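You operate a simulated robot arm through the tools that you are given. There is no shell and no other tool.

Carry out the task below with a simulated two-armed robot. There is one attempt and no reset: what you move stays moved.

TASK
The filter gauge is in the red: stop the extractor, give the shaker lever two pulls and restart it.
Fine: inlet slide shut while you shake, open again before the restart. Where these are worked on the way, their far stop is far enough and under half their travel is too little: inlet slide.

It is judged by the outcome, as a careful person would: the job done as asked, and still so three seconds after it is handed in. It fails if anything else is knocked over, pushed out of place, dropped, spilled or broken.

THE ROBOT
Two 7-joint arms with two-finger grippers on one trunk that stands fixed in place. Base frame: the origin is at the foot of the trunk, x ahead of it, y to its left, z up. Readings come in mm, degrees, newtons and seconds.
The left shoulder is at [50, 216, 1246], the right one opposite. With the tool pointing down near the work surface each hand reaches from about 260 to 800 mm from the base axis, measured 20 degrees to its own side. Payload 3.18 kg a hand.
The TCP of each hand is the grasp point between the finger pads, 30 mm short of the fingertips. In the tool frame z runs along the fingers and y along their closing line. The gripper opens to 144 mm; its body begins 103 mm behind the TCP.
Orientation is that of the tool frame in the base frame, as a unit quaternion [w, x, y, z]. With the fingers straight down and closing along the base's y, the tool's x points along the base's -x, its y along +y and its z along -z.

THE INTERFACE
- The arms move only by the tool jog_arm. It takes "left_rows", "right_rows" or both (then of equal length, played together; a hand with none holds still); each is text: rows parted by semicolons, each of 7 numbers parted by spaces: the turn, a rotation vector about the tool's x, y, z in units of 6 degrees (1.0 is 6 degrees), then the shift along the tool's x, y, z in units of 50 mm (1.0 is 50 mm), then the finger opening in mm, from 0 to 144. In form: rx ry rz dx dy dz fingers; .... A call has 1 to 20 rows; each row shifts and turns the commanded pose from where the row before left it, along the tool's axes as they then stand. A call with a number of a shift or a turn outside -1 to 1 is refused whole. Each row takes 0.2 s and may step no farther than 50 mm and 8.6 degrees from the row before; otherwise, or with a gripper value out of range, the whole call is refused. A pose out of reach is approached as far as the arm can. The call stops where the force on the tool passes 70 N (or 10 N more than at its start, if that is more) or the arm is blocked; 0.2 s more then pass. Each finger travels about 186.7 mm/s and halts on what it meets, pressing with about 23 N; the grip force reading is that of the motor and also rises with nothing between the fingers. The clock runs only during rows and for 0.2 s after the last one: add rows that do not move to give the fingers time. It gives the time, the measured TCP pose, the force on the tool (base axes), the opening and the grip force at its end, in the units of the frame above (readings bear some noise), with the torque about the TCP (base axes, N m) and any sound that the robot's microphone picked up.
- Cameras (640 x 400 px; columns grow to the right, rows downward): "scene" is now at [119.1, 51, 1478.5]; the picture's right is [0.54, -0.84, 0.00], its down [-0.10, -0.07, -0.99] and it looks along [0.83, 0.54, -0.12] (base axes); focal length 320 px, centre (320, 200). "left" rides on the left gripper at [77, -16, -143] in its tool frame; the picture's right is [0.21, 0.98, 0.00], its down [-0.84, 0.18, -0.51] and it looks along [-0.50, 0.11, 0.86] (tool axes); focal length 218 px, centre (320, 200). "right" rides on the right gripper at [76, 16, -143] in its tool frame; the picture's right is [-0.21, 0.98, 0.00], its down [-0.84, -0.18, -0.51] and it looks along [-0.50, -0.11, 0.86] (tool axes); focal length 218 px, centre (320, 200).
- snapshot(camera): a new picture of that camera. It takes no simulated time.
- move_column(by): moves the trunk up (or, below 0, down) by that many mm; the arms and the scene camera ride with it, the base frame stays. It gives what a move gives, with no picture.
- turn_head(pan, tilt): turns the head with the scene camera to pan (to the left, within 80 degrees either way) and tilt (down, from -29 to 69), counted from straight ahead of the robot (the tilt from the chest, where the trunk bows). It gives what a move gives.
- pixel_to_xyz(camera, pixels): for up to 12 pixels [column, row] of the newest picture of that camera ("zoom" is the newest enlarged one), the place [x, y, z] in the base frame of the surface seen there, good to about 2 mm. It takes no simulated time.
- inspect(camera, box): a new picture of the part [left, top, right, bottom] of that camera's present view, enlarged. It takes no simulated time.
- job_done(): hands the job in; it is judged then, once.

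Open the grippers and draw the arms clear of the work before you hand the job in, unless the task says otherwise.

The tools are called after "Call:" by a JSON object that holds its "op" and its "data". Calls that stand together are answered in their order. jog_arm: Moves the arms, as the interface text tells. Its arguments: {"type":"object","properties":{"left_rows":{"type":"string"},"right_rows":{"type":"string"}},"required":[]} The other tools are called the same way: move_column (by) moves the trunk up or down; turn_head (pan, tilt) turns the head that bears the scene camera; snapshot (camera) takes a picture; pixel_to_xyz (camera, pixels) gives the place of the surface under pixels of a picture; inspect (camera, box) takes an enlarged picture of a part of a camera's view; job_done () hands the job in.

At the start:

```text
time_s: 0.0
left_tcp_pos: [401.9, 561.5, 1388.2]
left_ee_rot: [0.0, 0.0, 1.0, -0.001]
left_ft_force: [0.0, -0.2, -1.0]
left_moment: [0.02, 0.0, -0.02]
left_opening: 144.0
left_grasp_force: 0.1
right_tcp_pos: [339.8, 48.0, 1414.3]
right_ee_rot: [0.0, 0.001, 1.0, 0.001]
right_ft_force: [-0.7, 0.0, 0.8]
right_moment: [0.0, 0.0, 0.01]
right_opening: 144.1
right_grasp_force: 0.1
trunk travel left (down, up): [-325.0, 44.0]
head pan, tilt (commanded): [32.8, 6.9]
```

scene: 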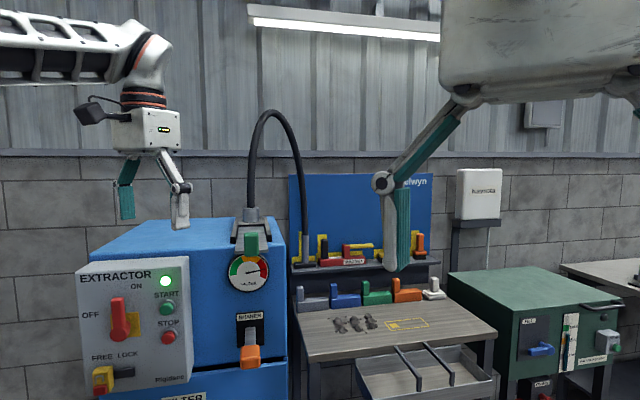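
right: 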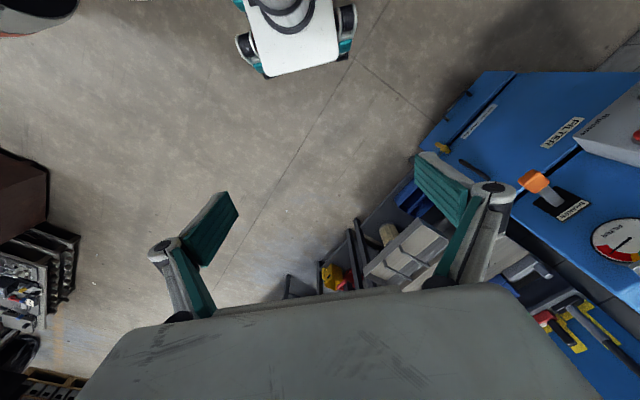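
left: 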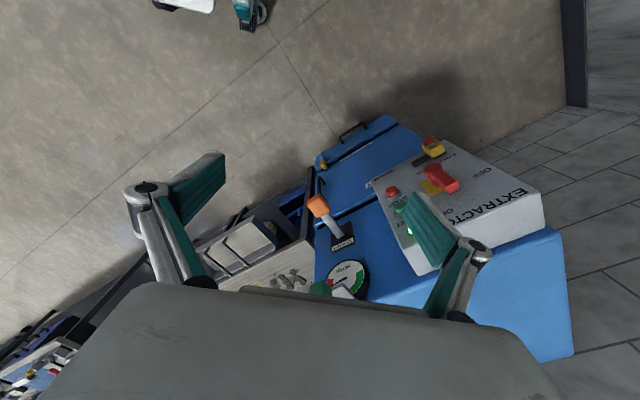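

The scene picture shows the EXTRACTOR box (rotary handle at 118,320; START 167,308; STOP 168,337; a lock at 105,378), the gauge at 249,272, the shaker lever at 249,350. I take enlarged pictures to read the details.

Call:
{"op": "inspect", "data": {"camera": "scene", "box": [70, 200, 300, 400]}}

Call:
{"op": "inspect", "data": {"camera": "left", "box": [300, 100, 580, 310]}}

Call:
{"op": "inspect", "data": {"camera": "scene", "box": [430, 240, 640, 400]}}

```text
2.00 times, centred on (185, 300) of scene
```

zoom: 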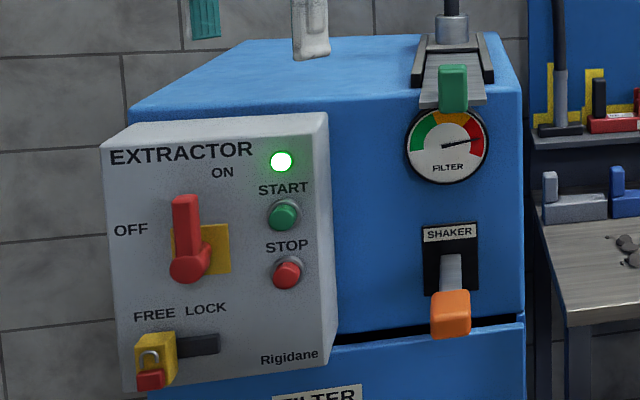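

```text
1.90 times, centred on (440, 205) of left
```

zoom: 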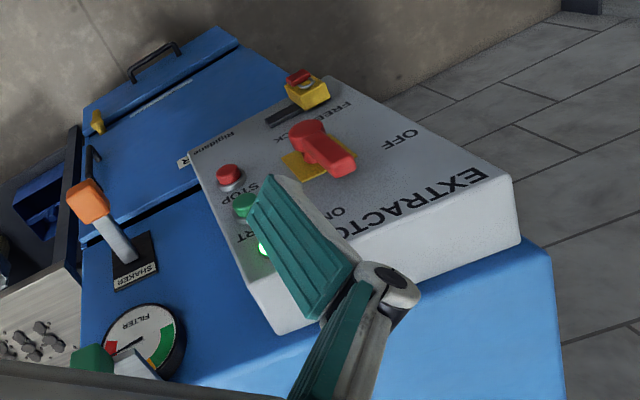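

```text
2.50 times, centred on (535, 320) of scene
```

zoom: 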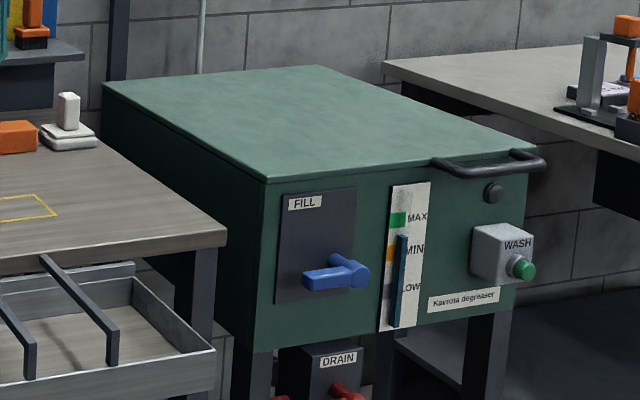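

The green-knobbed slide sits on top of the blue cabinet beneath the hose, sticking out to the front above the gauge. I turn the head to look straight at the machine.

Call:
{"op": "turn_head", "data": {"pan": 42, "tilt": 22}}

Call:
{"op": "snapshot", "data": {"camera": "scene"}}

```text
time_s: 0.8
left_tcp_pos: [401.9, 562.5, 1388.3]
left_ee_rot: [0.0, 0.001, 1.0, 0.0]
left_ft_force: [-0.7, 0.3, 0.4]
left_moment: [0.01, 0.03, -0.03]
left_opening: 144.0
left_grasp_force: 0.0
right_tcp_pos: [339.5, 47.0, 1413.0]
right_ee_rot: [0.0, 0.001, 1.0, 0.002]
right_ft_force: [-1.2, 1.1, 0.5]
right_moment: [0.05, 0.01, 0.01]
right_opening: 143.9
right_grasp_force: 0.1
trunk travel left (down, up): [-325.0, 44.0]
head pan, tilt (commanded): [42.0, 22.0]
```

```text
taken
```

scene: 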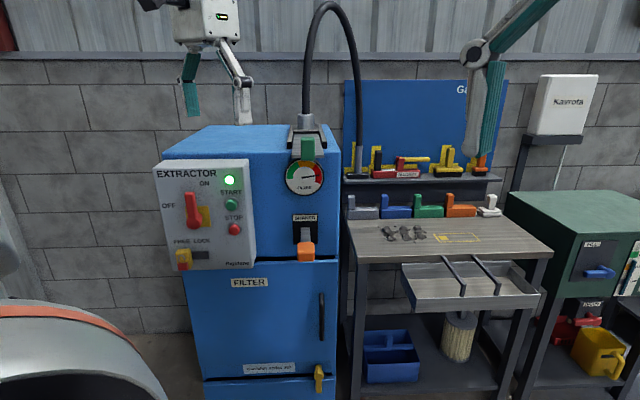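

I now zoom on the machine's upper front to read the labels around the slide, gauge and lever.

Call:
{"op": "inspect", "data": {"camera": "scene", "box": [270, 115, 350, 165]}}

Call:
{"op": "inspect", "data": {"camera": "scene", "box": [150, 120, 350, 275]}}

Call:
{"op": "inspect", "data": {"camera": "scene", "box": [190, 270, 350, 400]}}

Call:
{"op": "pixel_to_xyz", "data": {"camera": "scene", "pixels": [[235, 229], [231, 205], [230, 180], [307, 148], [307, 158], [305, 180], [305, 250], [305, 228], [250, 164], [160, 168], [193, 210], [340, 140]]}}

```text
8.00 times, centred on (310, 140) of scene
```

zoom: 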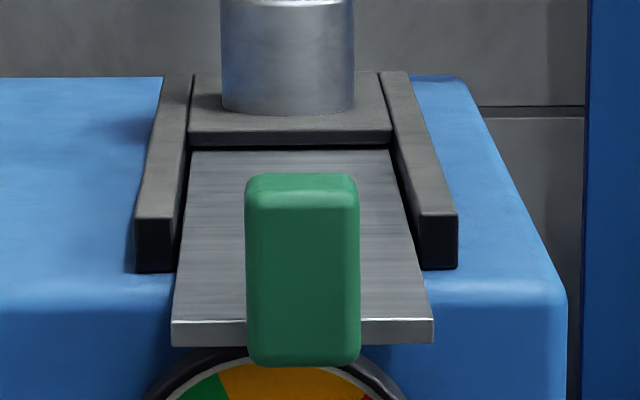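

```text
2.58 times, centred on (250, 198) of scene
```

zoom: 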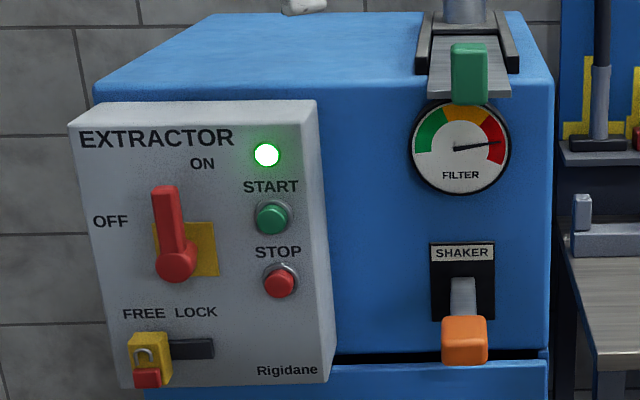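

```text
3.08 times, centred on (270, 335) of scene
```

zoom: 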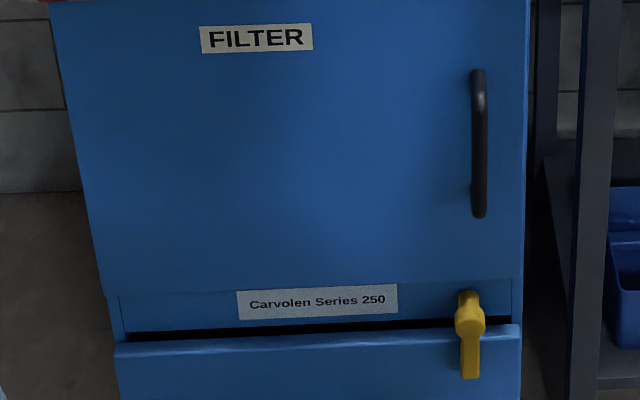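

```text
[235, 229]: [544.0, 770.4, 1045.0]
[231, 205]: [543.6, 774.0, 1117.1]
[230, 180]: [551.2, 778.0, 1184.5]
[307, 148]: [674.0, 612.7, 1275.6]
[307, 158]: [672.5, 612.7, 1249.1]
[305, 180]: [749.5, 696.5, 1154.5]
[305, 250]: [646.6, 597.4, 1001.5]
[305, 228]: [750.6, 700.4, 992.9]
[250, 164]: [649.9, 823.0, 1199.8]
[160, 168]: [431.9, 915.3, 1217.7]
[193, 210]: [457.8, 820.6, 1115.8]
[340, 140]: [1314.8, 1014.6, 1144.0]
```

The lamp is green (running) and the needle is in the red. I measure the cabinet and panel faces to get their orientation, plus the lever's shaft and slide.

Call:
{"op": "pixel_to_xyz", "data": {"camera": "scene", "pixels": [[265, 240], [332, 240], [332, 180], [270, 185], [175, 240], [240, 255], [245, 175], [165, 185], [304, 236], [304, 242], [298, 250], [313, 250]]}}

Call:
{"op": "inspect", "data": {"camera": "scene", "box": [280, 205, 340, 265]}}

Call:
{"op": "pixel_to_xyz", "data": {"camera": "zoom", "pixels": [[200, 350], [320, 350], [200, 250], [260, 280], [260, 230], [200, 310], [310, 310], [200, 390], [310, 390], [250, 130]]}}

```text
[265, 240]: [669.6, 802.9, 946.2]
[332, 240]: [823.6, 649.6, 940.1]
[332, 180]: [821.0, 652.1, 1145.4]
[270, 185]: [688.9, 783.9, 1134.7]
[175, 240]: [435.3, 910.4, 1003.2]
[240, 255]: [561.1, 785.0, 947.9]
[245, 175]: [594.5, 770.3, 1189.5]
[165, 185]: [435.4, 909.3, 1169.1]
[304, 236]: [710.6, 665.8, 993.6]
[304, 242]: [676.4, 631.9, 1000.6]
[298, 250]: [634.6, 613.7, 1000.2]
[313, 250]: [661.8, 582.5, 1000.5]
```

```text
6.67 times, centred on (310, 235) of scene
```

zoom: 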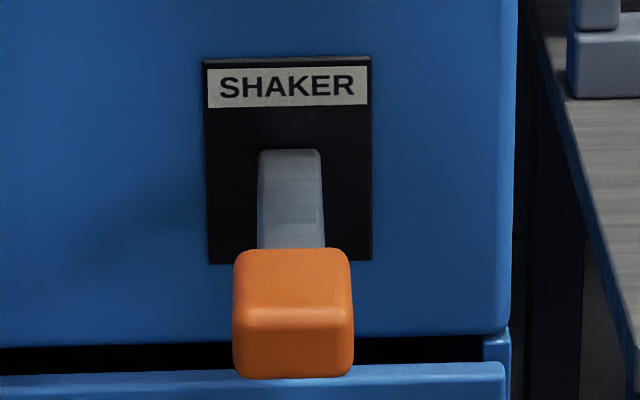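

```text
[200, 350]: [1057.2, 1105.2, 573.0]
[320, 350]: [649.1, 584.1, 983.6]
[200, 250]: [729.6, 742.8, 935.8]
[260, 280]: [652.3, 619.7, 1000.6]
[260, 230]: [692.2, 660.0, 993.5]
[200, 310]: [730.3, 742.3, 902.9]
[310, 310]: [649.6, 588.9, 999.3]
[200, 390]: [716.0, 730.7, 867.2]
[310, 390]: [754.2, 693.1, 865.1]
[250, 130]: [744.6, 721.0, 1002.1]
```

The cabinet front lies at 45° (x+y≈1473), so its normal points along (-0.707,-0.707,0). I measure the slide, its knob and the pipe base more closely in an enlarged view.

Call:
{"op": "inspect", "data": {"camera": "scene", "box": [270, 115, 350, 165]}}

Call:
{"op": "pixel_to_xyz", "data": {"camera": "zoom", "pixels": [[255, 190], [350, 190], [300, 178], [300, 220], [300, 350], [190, 325], [420, 325], [220, 170], [370, 170], [290, 138], [150, 230], [440, 230]]}}

Call:
{"op": "pixel_to_xyz", "data": {"camera": "zoom", "pixels": [[290, 118], [200, 140], [390, 140], [290, 60], [60, 200], [520, 250], [155, 110], [400, 110], [200, 110], [220, 260], [390, 260], [60, 290]]}}

```text
8.00 times, centred on (310, 140) of scene
```

zoom: 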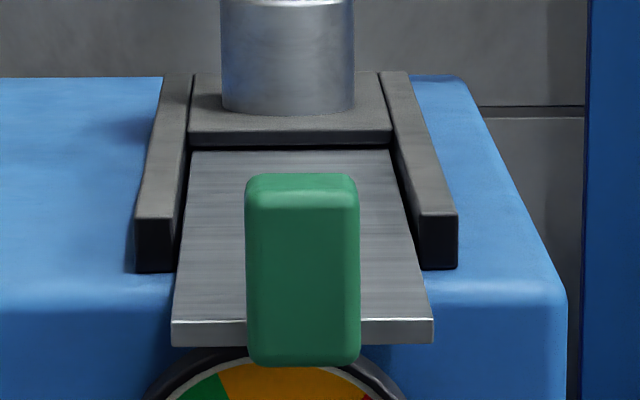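

```text
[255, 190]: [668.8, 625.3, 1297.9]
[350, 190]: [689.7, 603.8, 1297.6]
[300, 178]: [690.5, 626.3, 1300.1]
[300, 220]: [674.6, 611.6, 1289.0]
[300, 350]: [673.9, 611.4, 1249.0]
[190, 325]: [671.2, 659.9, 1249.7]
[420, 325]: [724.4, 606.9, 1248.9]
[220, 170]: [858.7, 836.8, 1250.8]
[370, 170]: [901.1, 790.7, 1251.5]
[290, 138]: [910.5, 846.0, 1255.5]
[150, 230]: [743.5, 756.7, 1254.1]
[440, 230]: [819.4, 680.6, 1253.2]
```

```text
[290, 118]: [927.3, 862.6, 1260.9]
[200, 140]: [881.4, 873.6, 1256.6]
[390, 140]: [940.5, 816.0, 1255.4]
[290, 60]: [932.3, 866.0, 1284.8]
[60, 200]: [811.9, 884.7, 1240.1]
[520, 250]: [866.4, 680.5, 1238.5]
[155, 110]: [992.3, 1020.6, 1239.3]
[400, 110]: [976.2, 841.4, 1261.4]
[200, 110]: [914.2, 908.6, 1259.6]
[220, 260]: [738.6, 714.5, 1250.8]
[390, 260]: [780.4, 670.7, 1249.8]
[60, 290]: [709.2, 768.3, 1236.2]
```

Slide knob: z 1243–1301, front at depth 909 (x+y)/√2, v≈46; plate runs back beneath the pipe base, so pushing in shuts it. STOP is at (544,770,1045). I bring the left hand forward and down in front of the panel with fingers closing, then yaw it 45° to face the machine.

Call:
{"op": "jog_arm", "data": {"left_rows": "0 0 0 -0.28 0.28 0.8 0; 0 0 0 -0.28 0.28 0.8 0; 0 0 0 -0.28 0.28 0.8 0; 0 0 0 -0.28 0.28 0.8 0; 0 0 0 -0.28 0.28 0.8 0; 0 0 -1 0 0 0 0; 0 0 -1 0 0 0 0; 0 0 -1 0 0 0 0; 0 0 -1 0 0 0 0; 0 0 -1 0 0 0 0; 0 0 -1 0 0 0 0; 0 0 -1 0 0 0 0; 0 0 -0.5 0 0 0 0"}}

```text
time_s: 3.6
left_tcp_pos: [476.5, 654.0, 1195.1]
left_ee_rot: [0.0, -0.382, 0.924, -0.002]
left_ft_force: [-0.2, -0.3, -1.1]
left_moment: [0.03, 0.0, -0.03]
left_opening: 0.2
left_grasp_force: 22.7
left hand out of reach, approached as far as the arm can: row 12, 13
right_tcp_pos: [339.8, 47.1, 1413.9]
right_ee_rot: [0.0, 0.0, 1.0, 0.001]
right_ft_force: [0.9, -0.9, 0.5]
right_moment: [0.03, -0.05, -0.01]
right_opening: 143.8
right_grasp_force: 0.0
trunk travel left (down, up): [-325.0, 44.0]
head pan, tilt (commanded): [42.0, 22.0]
```

The hand is yawed as wanted (tool x toward the robot) though near a reach limit. I pitch the fingers up toward horizontal in part and look at what comes of it.

Call:
{"op": "jog_arm", "data": {"left_rows": "0 -1 0 0 0 0 0; 0 -1 0 0 0 0 0; 0 -1 0 0 0 0 0; 0 -1 0 0 0 0 0; 0 -1 0 0 0 0 0; 0 -1 0 0 0 0 0; 0 -1 0 0 0 0 0; 0 -1 0 0 0 0 0"}}

Call:
{"op": "snapshot", "data": {"camera": "scene"}}

Call:
{"op": "snapshot", "data": {"camera": "left"}}

```text
time_s: 5.0
left_tcp_pos: [494.7, 813.8, 1217.2]
left_ee_rot: [0.28, -0.367, 0.882, 0.097]
left_ft_force: [-20.7, -42.9, 18.7]
left_moment: [-0.34, -0.01, -0.36]
left_opening: 0.1
left_grasp_force: 30.1
left hand out of reach, approached as far as the arm can: row 1, 2, 3, 4, 5, 6, 7
right_tcp_pos: [330.8, 40.8, 1415.0]
right_ee_rot: [0.002, 0.0, 1.0, 0.004]
right_ft_force: [-1.8, 0.8, 1.0]
right_moment: [-0.05, -0.17, 0.02]
right_opening: 143.9
right_grasp_force: 0.0
trunk travel left (down, up): [-325.0, 44.0]
head pan, tilt (commanded): [42.0, 22.0]
stopped in row 7 (left hand): the force on the tool passed its limit at 90 N (the readings are from after the stop); the commanded pose is now the measured one
```

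```text
taken
```

scene: 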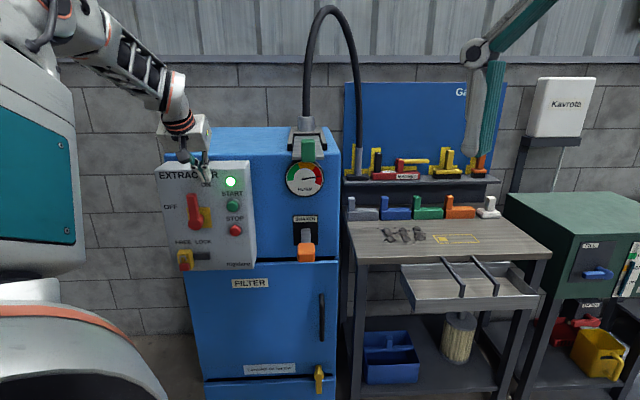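

```text
taken
```

left: 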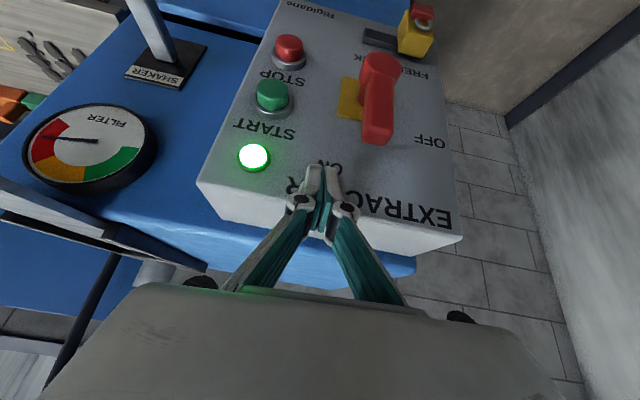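

The hand could not hold position at that pitch and drifted until the closed fingertips touched the plain panel face above the handle (pixel 322,175 in the left view); nothing looks displaced. I back straight off the panel and pitch back to fingers-down.

Call:
{"op": "jog_arm", "data": {"left_rows": "0 0 0 0.412 0 -0.283 0; 0 1 0 0.412 0 -0.283 0; 0 1 0 0.44 0 -0.239 0; 0 1 0 0.462 0 -0.191 0; 0 1 0 0.479 0 -0.142 0; 0 1 0 0.49 0 -0.09 0; 0 0.75 0 0.498 0 -0.04 0"}}

Call:
{"op": "snapshot", "data": {"camera": "scene"}}

```text
time_s: 6.7
left_tcp_pos: [374.1, 716.8, 1207.3]
left_ee_rot: [0.003, -0.379, 0.925, -0.012]
left_ft_force: [0.2, 0.4, 0.3]
left_moment: [0.01, 0.0, 0.01]
left_opening: 0.0
left_grasp_force: 30.6
left hand out of reach, approached as far as the arm can: row 1
right_tcp_pos: [340.6, 47.8, 1413.3]
right_ee_rot: [0.0, 0.001, 1.0, 0.002]
right_ft_force: [0.1, -0.1, -0.5]
right_moment: [-0.04, -0.02, 0.03]
right_opening: 143.9
right_grasp_force: 0.0
trunk travel left (down, up): [-325.0, 44.0]
head pan, tilt (commanded): [42.0, 22.0]
```

```text
taken
```

scene: 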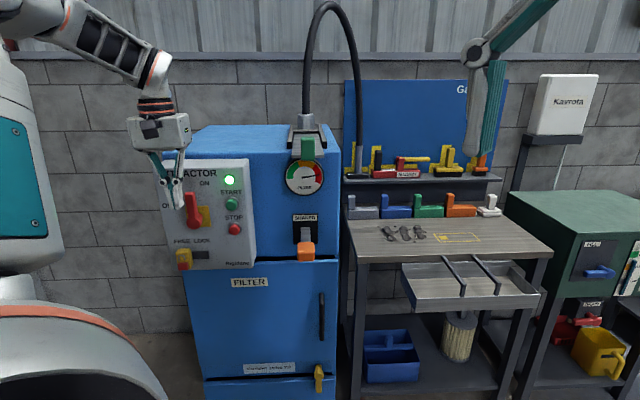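

All is intact (lamp still green, handle still up). I plan to lower the trunk so the hand can point forward more easily; first I check how close the bench and tray are to the right hand.

Call:
{"op": "pixel_to_xyz", "data": {"camera": "scene", "pixels": [[360, 255], [540, 250], [405, 265], [415, 308], [538, 302], [484, 226], [160, 112], [160, 130], [195, 200], [475, 150], [640, 285], [583, 270]]}}

Call:
{"op": "snapshot", "data": {"camera": "right"}}

```text
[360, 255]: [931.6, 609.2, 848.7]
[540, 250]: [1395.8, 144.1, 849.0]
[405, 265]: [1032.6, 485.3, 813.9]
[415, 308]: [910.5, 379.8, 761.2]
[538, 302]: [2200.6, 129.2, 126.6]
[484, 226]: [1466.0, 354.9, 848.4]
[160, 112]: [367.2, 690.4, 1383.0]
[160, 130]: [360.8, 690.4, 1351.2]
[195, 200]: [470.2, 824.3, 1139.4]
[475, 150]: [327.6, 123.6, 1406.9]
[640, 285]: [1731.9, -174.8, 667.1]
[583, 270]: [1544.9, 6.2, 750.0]
```

```text
taken
```

right: 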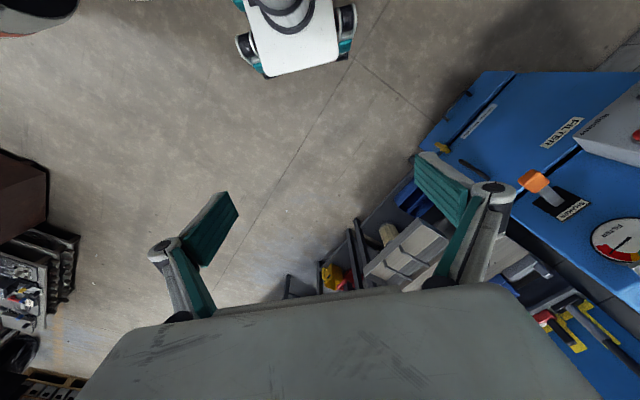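

The right hand hangs over open floor and the left over open floor in front of the panel, so I lower the trunk by 250 mm.

Call:
{"op": "move_column", "data": {"by": -250}}

Call:
{"op": "snapshot", "data": {"camera": "scene"}}

```text
time_s: 8.4
left_tcp_pos: [382.9, 717.2, 1002.8]
left_ee_rot: [-0.015, -0.38, 0.925, -0.005]
left_ft_force: [1.1, -0.2, -1.5]
left_moment: [0.02, 0.01, 0.02]
left_opening: 0.1
left_grasp_force: 30.6
right_tcp_pos: [369.2, 46.0, 1206.6]
right_ee_rot: [-0.019, 0.019, 1.0, 0.003]
right_ft_force: [20.2, 9.1, -19.6]
right_moment: [-1.9, 1.24, -1.21]
right_opening: 143.8
right_grasp_force: 0.0
trunk travel left (down, up): [-135.0, 235.0]
head pan, tilt (commanded): [42.0, 22.0]
stopped: the force on the tool passed its limit at 96 N (the readings are from after the stop); the commanded pose is now the measured one
```

```text
taken
```

scene: 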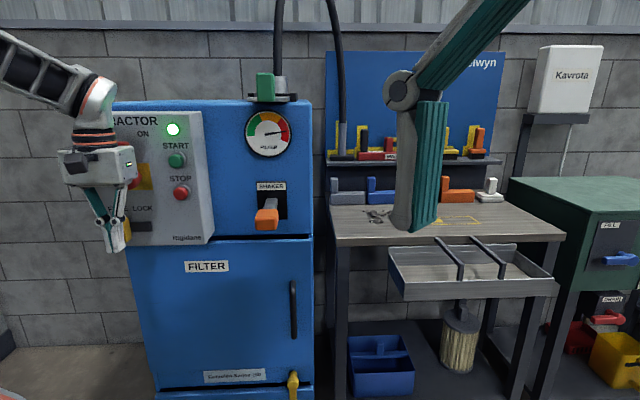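

The column stopped at −190 mm because the right hand met something (96 N). I look with the right camera and pan the head to see what it touches.

Call:
{"op": "snapshot", "data": {"camera": "right"}}

Call:
{"op": "snapshot", "data": {"camera": "left"}}

Call:
{"op": "turn_head", "data": {"pan": -5, "tilt": 30}}

Call:
{"op": "snapshot", "data": {"camera": "scene"}}

```text
taken
```

right: 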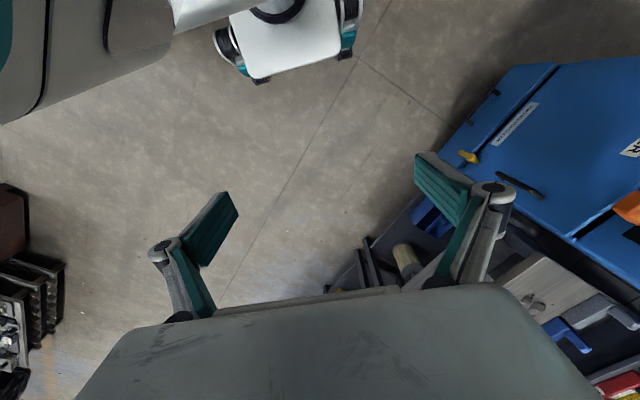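

```text
taken
```

left: 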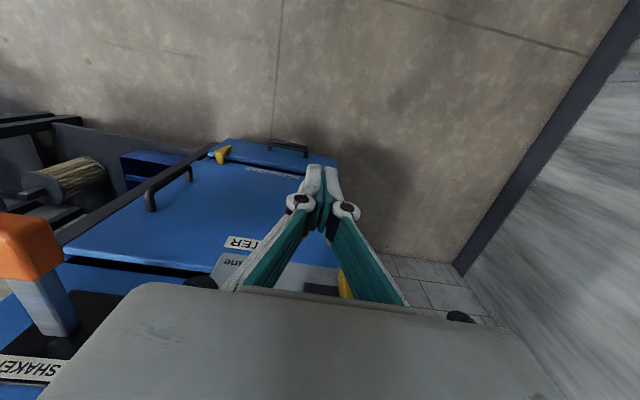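

```text
time_s: 9.6
left_tcp_pos: [380.2, 716.5, 1007.3]
left_ee_rot: [-0.012, -0.38, 0.925, -0.006]
left_ft_force: [1.1, -0.1, 0.1]
left_moment: [0.03, -0.02, 0.04]
left_opening: 0.3
left_grasp_force: 30.8
right_tcp_pos: [368.3, 44.5, 1212.5]
right_ee_rot: [-0.018, 0.022, 1.0, 0.007]
right_ft_force: [76.7, -30.6, 1.3]
right_moment: [4.92, 12.32, 1.8]
right_opening: 143.9
right_grasp_force: 0.1
trunk travel left (down, up): [-135.0, 235.0]
head pan, tilt (commanded): [-5.0, 30.0]
```

```text
taken
```

scene: 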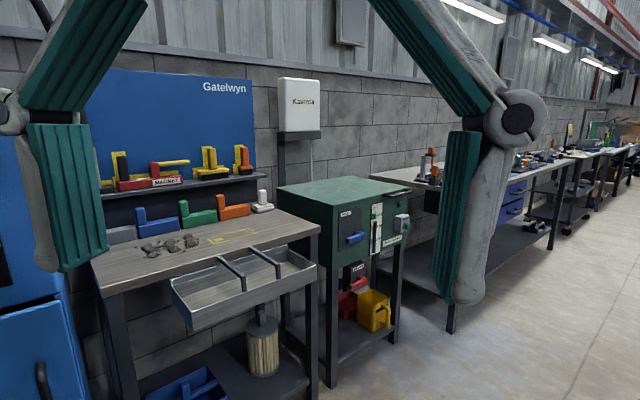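

The head looks out right between the right hand's fingers: as the trunk lowers it bows forward and the head pressed on the right gripper. I move the right hand forward and to the right, over open floor, to free it.

Call:
{"op": "jog_arm", "data": {"right_rows": "0 0 0 -0.5 0 0 144; 0 0 0 -0.8 0 0 144; 0 0 0 -0.5 -0.7 0 144; 0 0 0 -0.3 -0.9 0 144; 0 0 0 0 -0.95 0 144; 0 0 0 0 -0.95 0 144; 0 0 0 0 -0.95 0 144; 0 0 0 0 0 0 144"}}

Call:
{"op": "snapshot", "data": {"camera": "scene"}}

Call:
{"op": "snapshot", "data": {"camera": "right"}}

```text
time_s: 11.4
left_tcp_pos: [379.9, 717.3, 1008.0]
left_ee_rot: [-0.013, -0.38, 0.925, -0.007]
left_ft_force: [-0.2, 0.3, 0.1]
left_moment: [0.0, 0.04, 0.01]
left_opening: 0.2
left_grasp_force: 30.4
right_tcp_pos: [459.5, -178.2, 1208.4]
right_ee_rot: [-0.018, 0.017, 1.0, 0.004]
right_ft_force: [-0.2, -0.1, -0.5]
right_moment: [-0.06, -0.02, 0.0]
right_opening: 144.0
right_grasp_force: 0.1
trunk travel left (down, up): [-135.0, 235.0]
head pan, tilt (commanded): [-5.0, 30.0]
```

```text
taken
```

scene: 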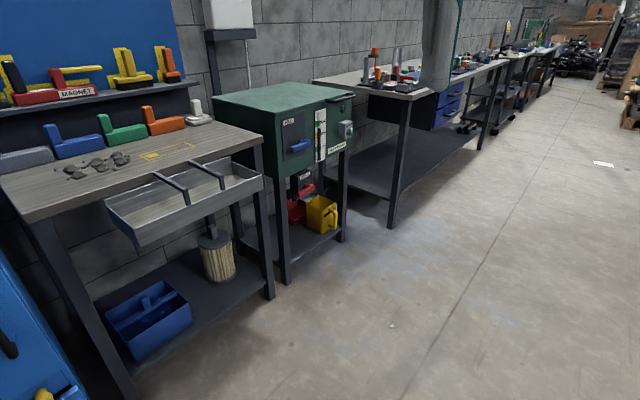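

```text
taken
```

right: 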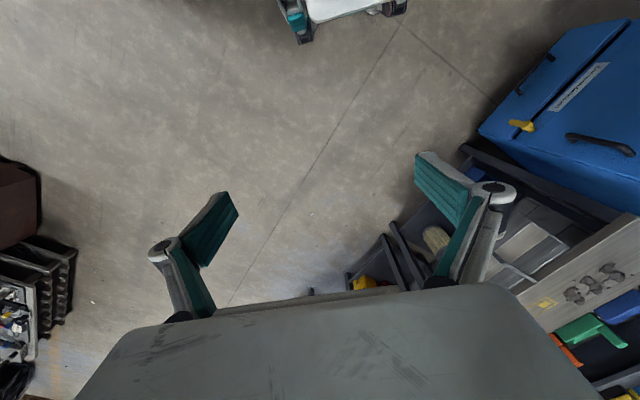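

The right hand is free with no force. I turn the head back to the machine and try pitching the left hand forward a few steps, watching for drift.

Call:
{"op": "turn_head", "data": {"pan": 48, "tilt": 10}}

Call:
{"op": "jog_arm", "data": {"left_rows": "0 -1 0 0 0 0 0; 0 -1 0 0 0 0 0; 0 -1 0 0 0 0 0"}}

Call:
{"op": "snapshot", "data": {"camera": "scene"}}

```text
time_s: 12.6
left_tcp_pos: [380.0, 716.3, 1007.2]
left_ee_rot: [-0.013, -0.38, 0.925, -0.007]
left_ft_force: [-0.6, -0.7, -0.2]
left_moment: [0.0, 0.0, 0.01]
left_opening: 0.0
left_grasp_force: 30.7
right_tcp_pos: [459.1, -179.1, 1208.2]
right_ee_rot: [-0.017, 0.017, 1.0, 0.005]
right_ft_force: [-0.1, 0.3, -0.4]
right_moment: [0.0, 0.0, -0.03]
right_opening: 144.2
right_grasp_force: 0.0
trunk travel left (down, up): [-135.0, 235.0]
head pan, tilt (commanded): [48.0, 10.0]
```

```text
time_s: 13.4
left_tcp_pos: [380.8, 755.1, 1015.8]
left_ee_rot: [0.131, -0.372, 0.918, 0.048]
left_ft_force: [0.2, 1.0, 0.5]
left_moment: [-0.06, 0.02, -0.03]
left_opening: 0.2
left_grasp_force: 30.9
left hand out of reach, approached as far as the arm can: row 2, 3
right_tcp_pos: [457.9, -178.1, 1209.8]
right_ee_rot: [-0.017, 0.017, 1.0, 0.005]
right_ft_force: [-0.1, 0.0, 0.5]
right_moment: [-0.03, -0.01, -0.03]
right_opening: 144.1
right_grasp_force: 0.0
trunk travel left (down, up): [-135.0, 235.0]
head pan, tilt (commanded): [48.0, 10.0]
```

```text
taken
```

scene: 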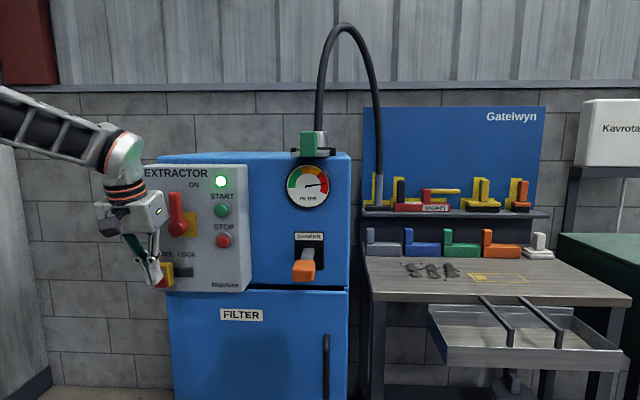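

Even small tilts drift outward, and the yaw already hit a limit at ~40° left, so a wrist-roll joint seems to be at its stop. I undo the tilt, shift to the right and up in free space, and roll the hand the other way round (−135°), which gives the same closing line with the camera on the far side.

Call:
{"op": "jog_arm", "data": {"left_rows": "0 1 0 0 0 0 0; 0 1 0 0 0 0 0; 0 1 0 0 0 0 0; 0 0 0 0 -0.59 -0.465 0; 0 0 0 0 -0.59 -0.465 0; 0 0 0 0 -0.59 -0.465 0; 0 0 0 0 -0.59 -0.465 0; 0 0 1 0 0 0 0; 0 0 1 0 0 0 0; 0 0 1 0 0 0 0; 0 0 1 0 0 0 0; 0 0 1 0 0 0 0; 0 0 1 0 0 0 0; 0 0 1 0 0 0 0; 0 0 1 0 0 0 0; 0 0 1 0 0 0 0; 0 0 1 0 0 0 0"}}

```text
time_s: 17.0
left_tcp_pos: [466.3, 672.7, 1109.9]
left_ee_rot: [-0.008, 0.134, 0.991, -0.012]
left_ft_force: [0.0, 1.0, -1.1]
left_moment: [-0.01, 0.0, 0.01]
left_opening: 0.0
left_grasp_force: 31.5
right_tcp_pos: [459.6, -179.3, 1210.0]
right_ee_rot: [-0.017, 0.016, 1.0, 0.004]
right_ft_force: [0.1, -0.5, -0.5]
right_moment: [0.01, 0.01, -0.01]
right_opening: 144.0
right_grasp_force: 0.1
trunk travel left (down, up): [-135.0, 235.0]
head pan, tilt (commanded): [48.0, 10.0]
```

No reach warnings now; the hand is at yaw −15°. I continue the roll by another 120°.

Call:
{"op": "jog_arm", "data": {"left_rows": "0 0 1 0 0 0 0; 0 0 1 0 0 0 0; 0 0 1 0 0 0 0; 0 0 1 0 0 0 0; 0 0 1 0 0 0 0; 0 0 1 0 0 0 0; 0 0 1 0 0 0 0; 0 0 1 0 0 0 0; 0 0 1 0 0 0 0; 0 0 1 0 0 0 0; 0 0 1 0 0 0 0; 0 0 1 0 0 0 0; 0 0 1 0 0 0 0; 0 0 1 0 0 0 0; 0 0 1 0 0 0 0; 0 0 1 0 0 0 0; 0 0 1 0 0 0 0; 0 0 1 0 0 0 0; 0 0 1 0 0 0 0; 0 0 1 0 0 0 0"}}

Call:
{"op": "snapshot", "data": {"camera": "scene"}}

Call:
{"op": "snapshot", "data": {"camera": "left"}}

```text
time_s: 21.2
left_tcp_pos: [465.3, 673.7, 1111.4]
left_ee_rot: [0.006, 0.925, 0.379, -0.013]
left_ft_force: [0.0, -0.2, -0.7]
left_moment: [0.02, 0.0, -0.02]
left_opening: 0.0
left_grasp_force: 30.8
right_tcp_pos: [458.8, -178.5, 1208.1]
right_ee_rot: [-0.016, 0.016, 1.0, 0.004]
right_ft_force: [0.6, 0.0, -0.1]
right_moment: [-0.01, -0.02, 0.01]
right_opening: 144.0
right_grasp_force: 0.0
trunk travel left (down, up): [-135.0, 235.0]
head pan, tilt (commanded): [48.0, 10.0]
```

```text
taken
```

scene: 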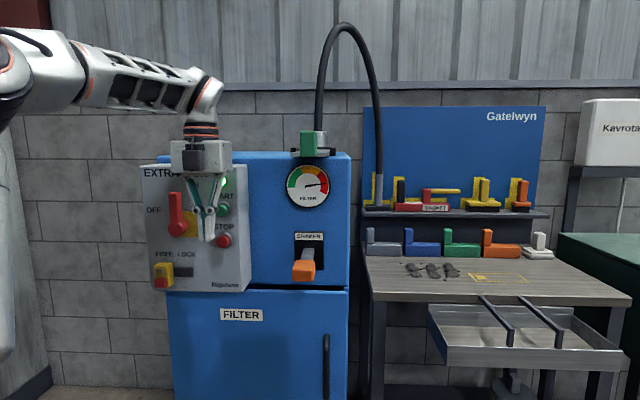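

```text
taken
```

left: 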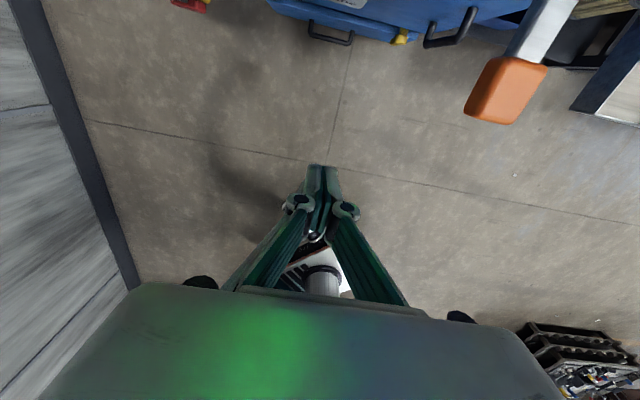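

The roll went cleanly; TCP is at (465,674,1111) with no reach warning. Now I tilt forward (ry +) a few steps.

Call:
{"op": "jog_arm", "data": {"left_rows": "0 1 0 0 0 0 0; 0 1 0 0 0 0 0; 0 1 0 0 0 0 0; 0 1 0 0 0 0 0"}}

```text
time_s: 22.2
left_tcp_pos: [465.4, 674.1, 1109.9]
left_ee_rot: [-0.073, 0.907, 0.373, 0.182]
left_ft_force: [-0.9, 0.0, -0.8]
left_moment: [0.03, 0.0, 0.01]
left_opening: 0.0
left_grasp_force: 30.7
right_tcp_pos: [458.6, -179.1, 1209.5]
right_ee_rot: [-0.016, 0.017, 1.0, 0.005]
right_ft_force: [0.3, 1.1, -0.8]
right_moment: [-0.02, -0.03, -0.02]
right_opening: 144.1
right_grasp_force: 0.1
trunk travel left (down, up): [-135.0, 235.0]
head pan, tilt (commanded): [48.0, 10.0]
```

Position held exactly at 24° of tilt. I continue to about 60°.

Call:
{"op": "jog_arm", "data": {"left_rows": "0 1 0 0 0 0 0; 0 1 0 0 0 0 0; 0 1 0 0 0 0 0; 0 1 0 0 0 0 0; 0 1 0 0 0 0 0; 0 1 0 0 0 0 0"}}

Call:
{"op": "snapshot", "data": {"camera": "left"}}

Call:
{"op": "snapshot", "data": {"camera": "scene"}}

```text
time_s: 23.6
left_tcp_pos: [465.0, 673.9, 1110.1]
left_ee_rot: [-0.184, 0.807, 0.332, 0.453]
left_ft_force: [0.0, 0.3, 0.4]
left_moment: [0.03, 0.01, 0.02]
left_opening: 0.0
left_grasp_force: 30.4
right_tcp_pos: [458.5, -177.9, 1208.5]
right_ee_rot: [-0.017, 0.016, 1.0, 0.005]
right_ft_force: [0.5, 0.3, -0.1]
right_moment: [0.0, 0.04, 0.02]
right_opening: 144.2
right_grasp_force: 0.1
trunk travel left (down, up): [-135.0, 235.0]
head pan, tilt (commanded): [48.0, 10.0]
```

```text
taken
```

left: 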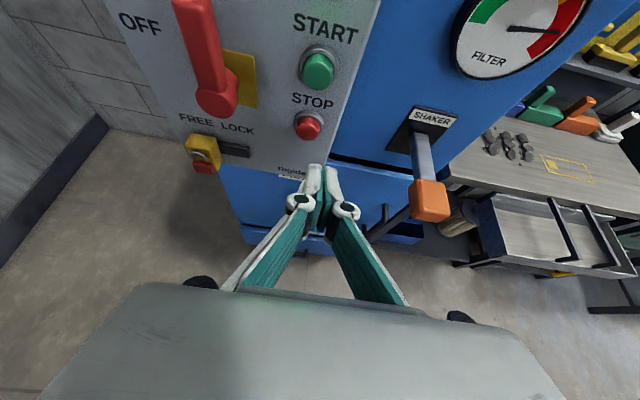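

```text
taken
```

scene: 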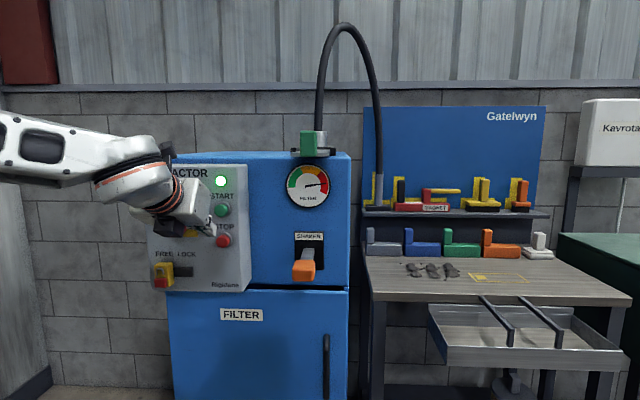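

60° of tilt with no drift, and the left camera now sees STOP (308,127), START (318,70) and the lever (427,185). I tilt the last 30° to horizontal.

Call:
{"op": "jog_arm", "data": {"left_rows": "0 1 0 0 0 0 0; 0 1 0 0 0 0 0; 0 1 0 0 0 0 0; 0 1 0 0 0 0 0; 0 1 0 0 0 0 0"}}

Call:
{"op": "snapshot", "data": {"camera": "left"}}

```text
time_s: 24.8
left_tcp_pos: [465.0, 674.8, 1108.8]
left_ee_rot: [-0.234, 0.727, 0.299, 0.573]
left_ft_force: [0.1, -0.6, -0.2]
left_moment: [0.0, -0.01, 0.0]
left_opening: 0.0
left_grasp_force: 30.8
left hand out of reach, approached as far as the arm can: row 4, 5
right_tcp_pos: [458.2, -179.2, 1206.6]
right_ee_rot: [-0.017, 0.017, 1.0, 0.005]
right_ft_force: [1.2, 0.4, 0.0]
right_moment: [0.01, 0.01, -0.01]
right_opening: 144.1
right_grasp_force: 0.1
trunk travel left (down, up): [-135.0, 235.0]
head pan, tilt (commanded): [48.0, 10.0]
```

```text
taken
```

left: 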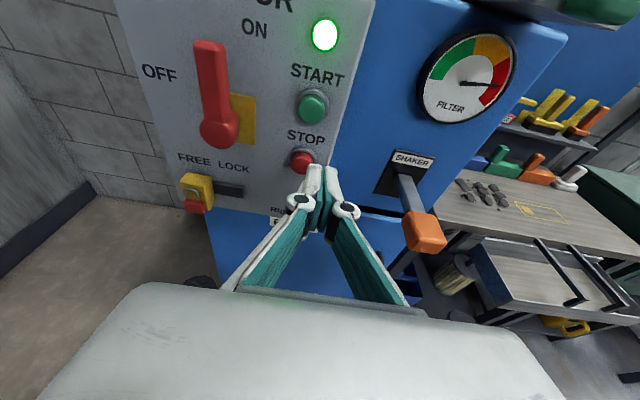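

At 76° the arm reaches its tilt limit without drift; I drop the commanded tilt back to 78° so command and reality agree, and measure STOP, START and the lever from this close view.

Call:
{"op": "pixel_to_xyz", "data": {"camera": "left", "pixels": [[301, 158], [313, 107], [325, 36], [400, 165], [405, 185], [425, 222], [408, 238], [440, 238], [415, 205], [250, 160], [468, 84], [425, 245]]}}

Call:
{"op": "jog_arm", "data": {"left_rows": "0 -1 0 0 0 0 0; 0 -1 0 0 0 0 0"}}

```text
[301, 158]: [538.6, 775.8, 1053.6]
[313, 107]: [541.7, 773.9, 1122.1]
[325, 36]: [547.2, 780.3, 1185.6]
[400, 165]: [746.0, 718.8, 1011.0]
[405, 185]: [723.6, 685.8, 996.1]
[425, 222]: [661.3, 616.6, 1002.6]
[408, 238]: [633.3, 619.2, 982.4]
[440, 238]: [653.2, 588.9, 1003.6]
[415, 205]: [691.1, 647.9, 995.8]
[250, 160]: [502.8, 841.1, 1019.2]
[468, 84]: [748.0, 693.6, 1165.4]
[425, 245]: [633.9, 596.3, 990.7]
```

```text
time_s: 25.4
left_tcp_pos: [466.5, 674.2, 1109.1]
left_ee_rot: [-0.201, 0.783, 0.322, 0.493]
left_ft_force: [0.4, 0.1, 0.7]
left_moment: [-0.01, 0.04, 0.0]
left_opening: 0.0
left_grasp_force: 31.1
right_tcp_pos: [458.4, -179.0, 1208.2]
right_ee_rot: [-0.016, 0.017, 1.0, 0.004]
right_ft_force: [-0.5, -0.9, -0.2]
right_moment: [0.01, 0.01, -0.03]
right_opening: 143.8
right_grasp_force: 0.1
trunk travel left (down, up): [-135.0, 235.0]
head pan, tilt (commanded): [48.0, 10.0]
```

Tilt is now 64°; I add 6° to reach ~70° and move the closed fingertips to about 25 mm in front of STOP (u≈929, v≈−161, z≈1046).

Call:
{"op": "jog_arm", "data": {"left_rows": "0 1 0 0 0 0 0; 0 0 0 -0.266 -0.14 0.82 0; 0 0 0 -0.266 -0.14 0.82 0; 0 0 0 0 0 0 0"}}

Call:
{"op": "snapshot", "data": {"camera": "left"}}

Call:
{"op": "inspect", "data": {"camera": "scene", "box": [130, 150, 290, 300]}}

```text
time_s: 26.4
left_tcp_pos: [503.1, 732.8, 1060.3]
left_ee_rot: [-0.218, 0.755, 0.311, 0.535]
left_ft_force: [0.3, -0.2, -1.4]
left_moment: [-0.02, 0.02, -0.03]
left_opening: 0.0
left_grasp_force: 30.3
right_tcp_pos: [458.3, -179.3, 1209.0]
right_ee_rot: [-0.016, 0.017, 1.0, 0.005]
right_ft_force: [0.0, 0.4, -0.4]
right_moment: [0.03, -0.02, 0.0]
right_opening: 144.3
right_grasp_force: 0.0
trunk travel left (down, up): [-135.0, 235.0]
head pan, tilt (commanded): [48.0, 10.0]
```

```text
taken
```

left: 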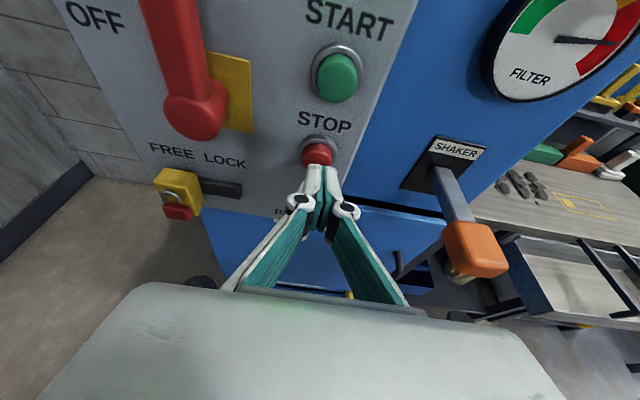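

```text
2.67 times, centred on (210, 225) of scene
```

zoom: 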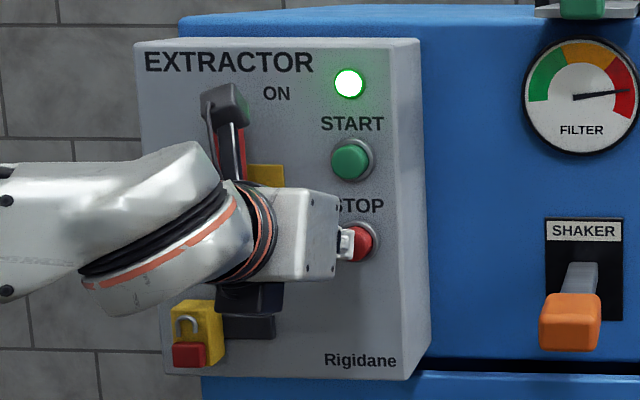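

The fingertips line up with STOP (tip pixel ~322,172; button 318,152). I advance along the panel normal in small steps.

Call:
{"op": "jog_arm", "data": {"left_rows": "0 0 0 0.034 0 0.094 0; 0 0 0 0.034 0 0.094 0; 0 0 0 0.034 0 0.094 0; 0 0 0 0.034 0 0.094 0; 0 0 0 0.034 0 0.094 0; 0 0 0 0 0 0 0"}}

Call:
{"op": "snapshot", "data": {"camera": "left"}}

```text
time_s: 27.8
left_tcp_pos: [520.9, 749.0, 1056.5]
left_ee_rot: [-0.218, 0.756, 0.311, 0.533]
left_ft_force: [0.4, 0.3, 1.2]
left_moment: [0.02, -0.01, 0.01]
left_opening: 0.1
left_grasp_force: 30.7
right_tcp_pos: [458.5, -178.6, 1208.5]
right_ee_rot: [-0.016, 0.017, 1.0, 0.005]
right_ft_force: [0.2, -0.3, 0.0]
right_moment: [0.0, 0.0, 0.0]
right_opening: 143.8
right_grasp_force: 0.0
trunk travel left (down, up): [-135.0, 235.0]
head pan, tilt (commanded): [48.0, 10.0]
```

```text
taken
```

left: 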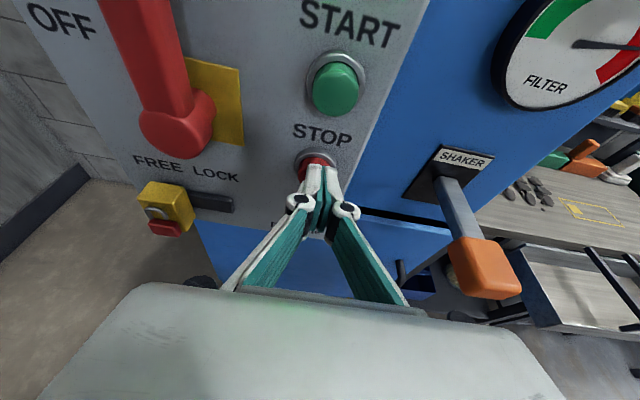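

No contact yet with the tip ~3 mm short. I go on with 3–4 mm steps.

Call:
{"op": "jog_arm", "data": {"left_rows": "0 0 0 0.027 0 0.075 0; 0 0 0 0.027 0 0.075 0; 0 0 0 0 0 0 0"}}

Call:
{"op": "inspect", "data": {"camera": "scene", "box": [130, 150, 290, 300]}}

```text
time_s: 28.6
left_tcp_pos: [526.4, 753.5, 1056.5]
left_ee_rot: [-0.218, 0.755, 0.311, 0.534]
left_ft_force: [-2.0, -1.9, -0.2]
left_moment: [0.0, 0.02, 0.03]
left_opening: 0.2
left_grasp_force: 31.1
right_tcp_pos: [459.4, -179.7, 1208.6]
right_ee_rot: [-0.016, 0.017, 1.0, 0.004]
right_ft_force: [0.5, 0.4, -0.6]
right_moment: [-0.01, -0.02, 0.03]
right_opening: 143.8
right_grasp_force: 0.0
trunk travel left (down, up): [-135.0, 235.0]
head pan, tilt (commanded): [48.0, 10.0]
```

```text
2.67 times, centred on (210, 225) of scene
```

zoom: 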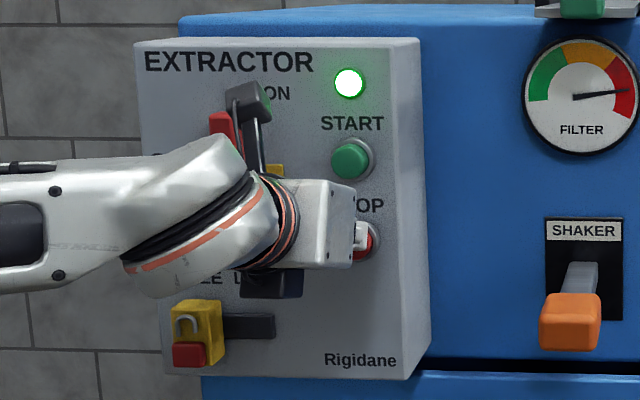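

Contact: about 3 N back along the normal, lamp still lit. I press on in 3–4 mm steps.

Call:
{"op": "jog_arm", "data": {"left_rows": "0 0 0 0.027 0 0.075 0; 0 0 0 0.027 0 0.075 0; 0 0 0 0 0 0 0"}}

Call:
{"op": "inspect", "data": {"camera": "scene", "box": [130, 150, 290, 300]}}

```text
time_s: 29.4
left_tcp_pos: [531.4, 758.4, 1059.1]
left_ee_rot: [-0.217, 0.756, 0.311, 0.534]
left_ft_force: [-23.5, -17.6, -2.7]
left_moment: [-0.17, 0.13, 0.22]
left_opening: 5.9
left_grasp_force: 30.9
right_tcp_pos: [456.0, -180.7, 1209.2]
right_ee_rot: [-0.015, 0.017, 1.0, 0.006]
right_ft_force: [-0.5, -0.3, -1.0]
right_moment: [0.01, 0.0, 0.01]
right_opening: 144.1
right_grasp_force: 0.0
trunk travel left (down, up): [-135.0, 235.0]
head pan, tilt (commanded): [48.0, 10.0]
heard: click
```

```text
2.67 times, centred on (210, 225) of scene
```

zoom: 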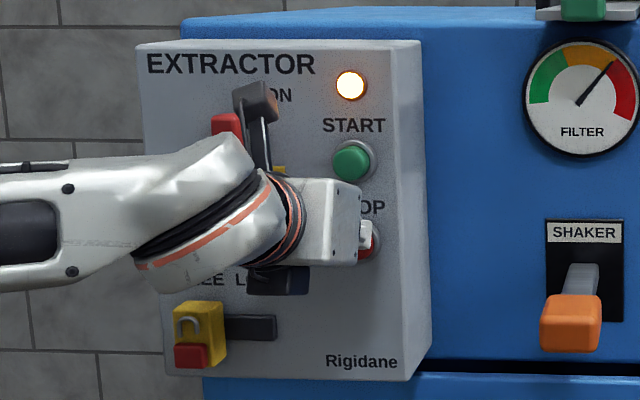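

A click was heard, the lamp turned amber and the needle is falling: the extractor is stopping. I back off the button.

Call:
{"op": "jog_arm", "data": {"left_rows": "0 0 0 -0.12 0 -0.33 0; 0 0 0 -0.17 0 -0.47 0; 0 0 0 -0.27 0 -0.75 0; 0 0 0 0 0 0 0; 0 0 0 0 0 0 0"}}

Call:
{"op": "inspect", "data": {"camera": "scene", "box": [130, 120, 370, 300]}}

Call:
{"op": "snapshot", "data": {"camera": "left"}}

```text
time_s: 30.6
left_tcp_pos: [473.7, 701.5, 1055.5]
left_ee_rot: [-0.218, 0.755, 0.312, 0.534]
left_ft_force: [0.4, 0.0, -0.2]
left_moment: [-0.02, 0.01, -0.02]
left_opening: 0.2
left_grasp_force: 30.7
right_tcp_pos: [458.3, -178.2, 1208.2]
right_ee_rot: [-0.017, 0.017, 1.0, 0.005]
right_ft_force: [0.4, 0.2, -0.3]
right_moment: [-0.01, 0.02, 0.0]
right_opening: 143.8
right_grasp_force: 0.1
trunk travel left (down, up): [-135.0, 235.0]
head pan, tilt (commanded): [48.0, 10.0]
```

```text
2.22 times, centred on (250, 210) of scene
```

zoom: 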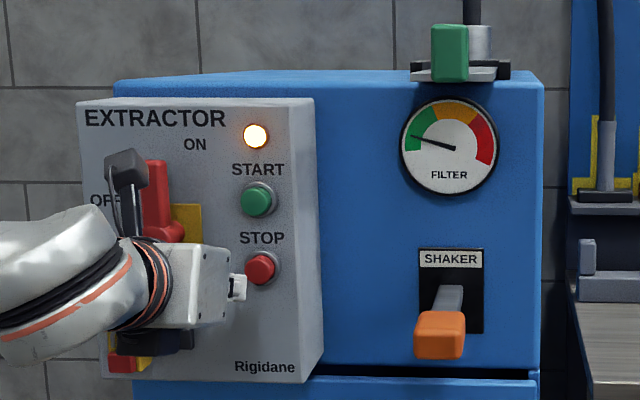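

```text
taken
```

left: 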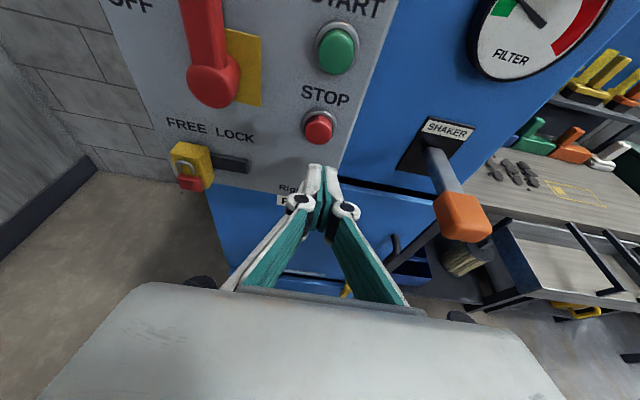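

STOP is released and the lamp is amber with the needle fallen: it is running down. I raise the closed hand to slide height and move right, in front of the green knob (u≈909, v≈46, z≈1270).

Call:
{"op": "jog_arm", "data": {"left_rows": "0 0 0 0.83 0 -0.295 0; 0 0 0 0.83 0 -0.295 0; 0 0 0 0.83 0 -0.295 0; 0 0 0 0.83 0 -0.295 0; 0 0 0 0.83 0 -0.295 0; 0 0 0 0 0.828 0 0; 0 0 0 0 0.828 0 0; 0 0 0 0 0.828 0 0; 0 0 0 0 0.828 0 0; 0 0 0 0 0.828 0 0; 0 0 0 0 0 0 0"}}

Call:
{"op": "snapshot", "data": {"camera": "left"}}

Call:
{"op": "snapshot", "data": {"camera": "scene"}}

```text
time_s: 33.0
left_tcp_pos: [621.3, 555.3, 1278.0]
left_ee_rot: [-0.218, 0.756, 0.312, 0.533]
left_ft_force: [0.2, 0.2, -0.1]
left_moment: [-0.03, -0.02, -0.08]
left_opening: 0.3
left_grasp_force: 30.7
right_tcp_pos: [458.9, -177.6, 1209.9]
right_ee_rot: [-0.016, 0.017, 1.0, 0.005]
right_ft_force: [-0.6, -0.2, 0.0]
right_moment: [-0.01, -0.01, 0.0]
right_opening: 143.9
right_grasp_force: 0.0
trunk travel left (down, up): [-135.0, 235.0]
head pan, tilt (commanded): [48.0, 10.0]
```

```text
taken
```

left: 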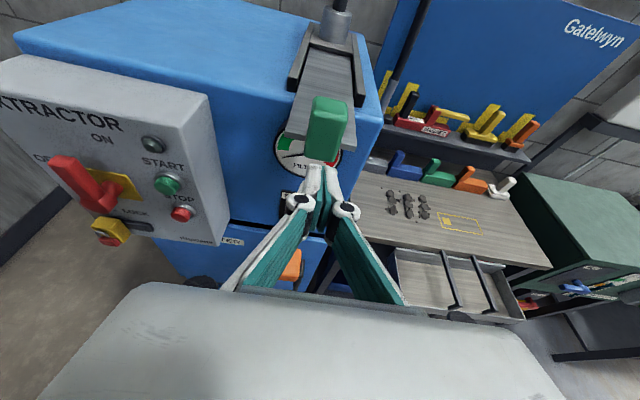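

```text
taken
```

scene: 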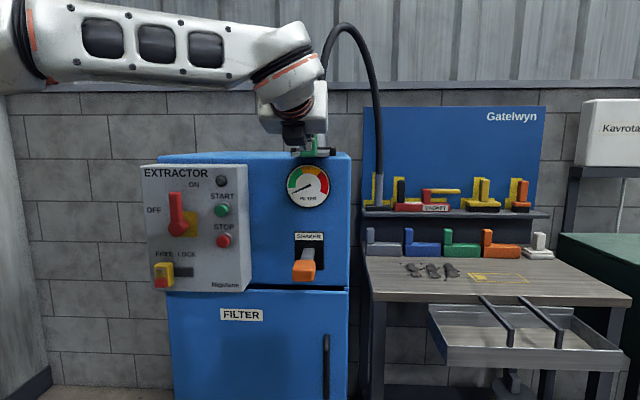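

The lamp is now off (fully stopped). The fingertips are ~49 mm in front of the knob's centre (knob at 328,130 in the left view); I advance and start to push it in.

Call:
{"op": "jog_arm", "data": {"left_rows": "0 0 0 0.268 0 0.754 0; 0 0 0 0.067 0 0.188 0; 0 0 0 0.067 0 0.188 0; 0 0 0 0.067 0 0.188 0; 0 0 0 0 0 0 0"}}

Call:
{"op": "snapshot", "data": {"camera": "left"}}

```text
time_s: 34.2
left_tcp_pos: [669.9, 605.9, 1277.6]
left_ee_rot: [-0.219, 0.755, 0.312, 0.533]
left_ft_force: [-0.8, 0.2, -0.9]
left_moment: [0.01, -0.02, -0.02]
left_opening: 0.0
left_grasp_force: 30.2
right_tcp_pos: [459.5, -179.0, 1209.0]
right_ee_rot: [-0.016, 0.017, 1.0, 0.005]
right_ft_force: [0.2, -0.1, 0.6]
right_moment: [0.01, 0.01, 0.0]
right_opening: 144.0
right_grasp_force: 0.0
trunk travel left (down, up): [-135.0, 235.0]
head pan, tilt (commanded): [48.0, 10.0]
```

```text
taken
```

left: 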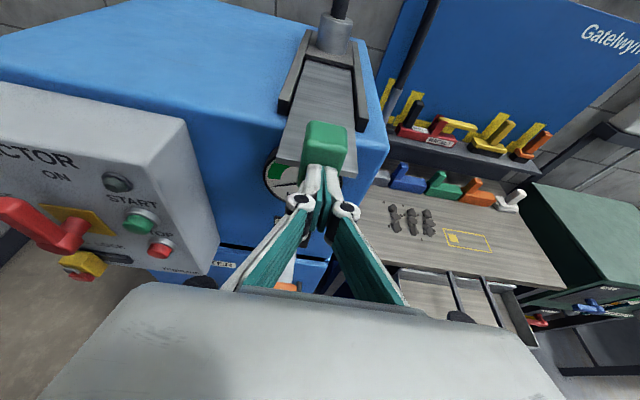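

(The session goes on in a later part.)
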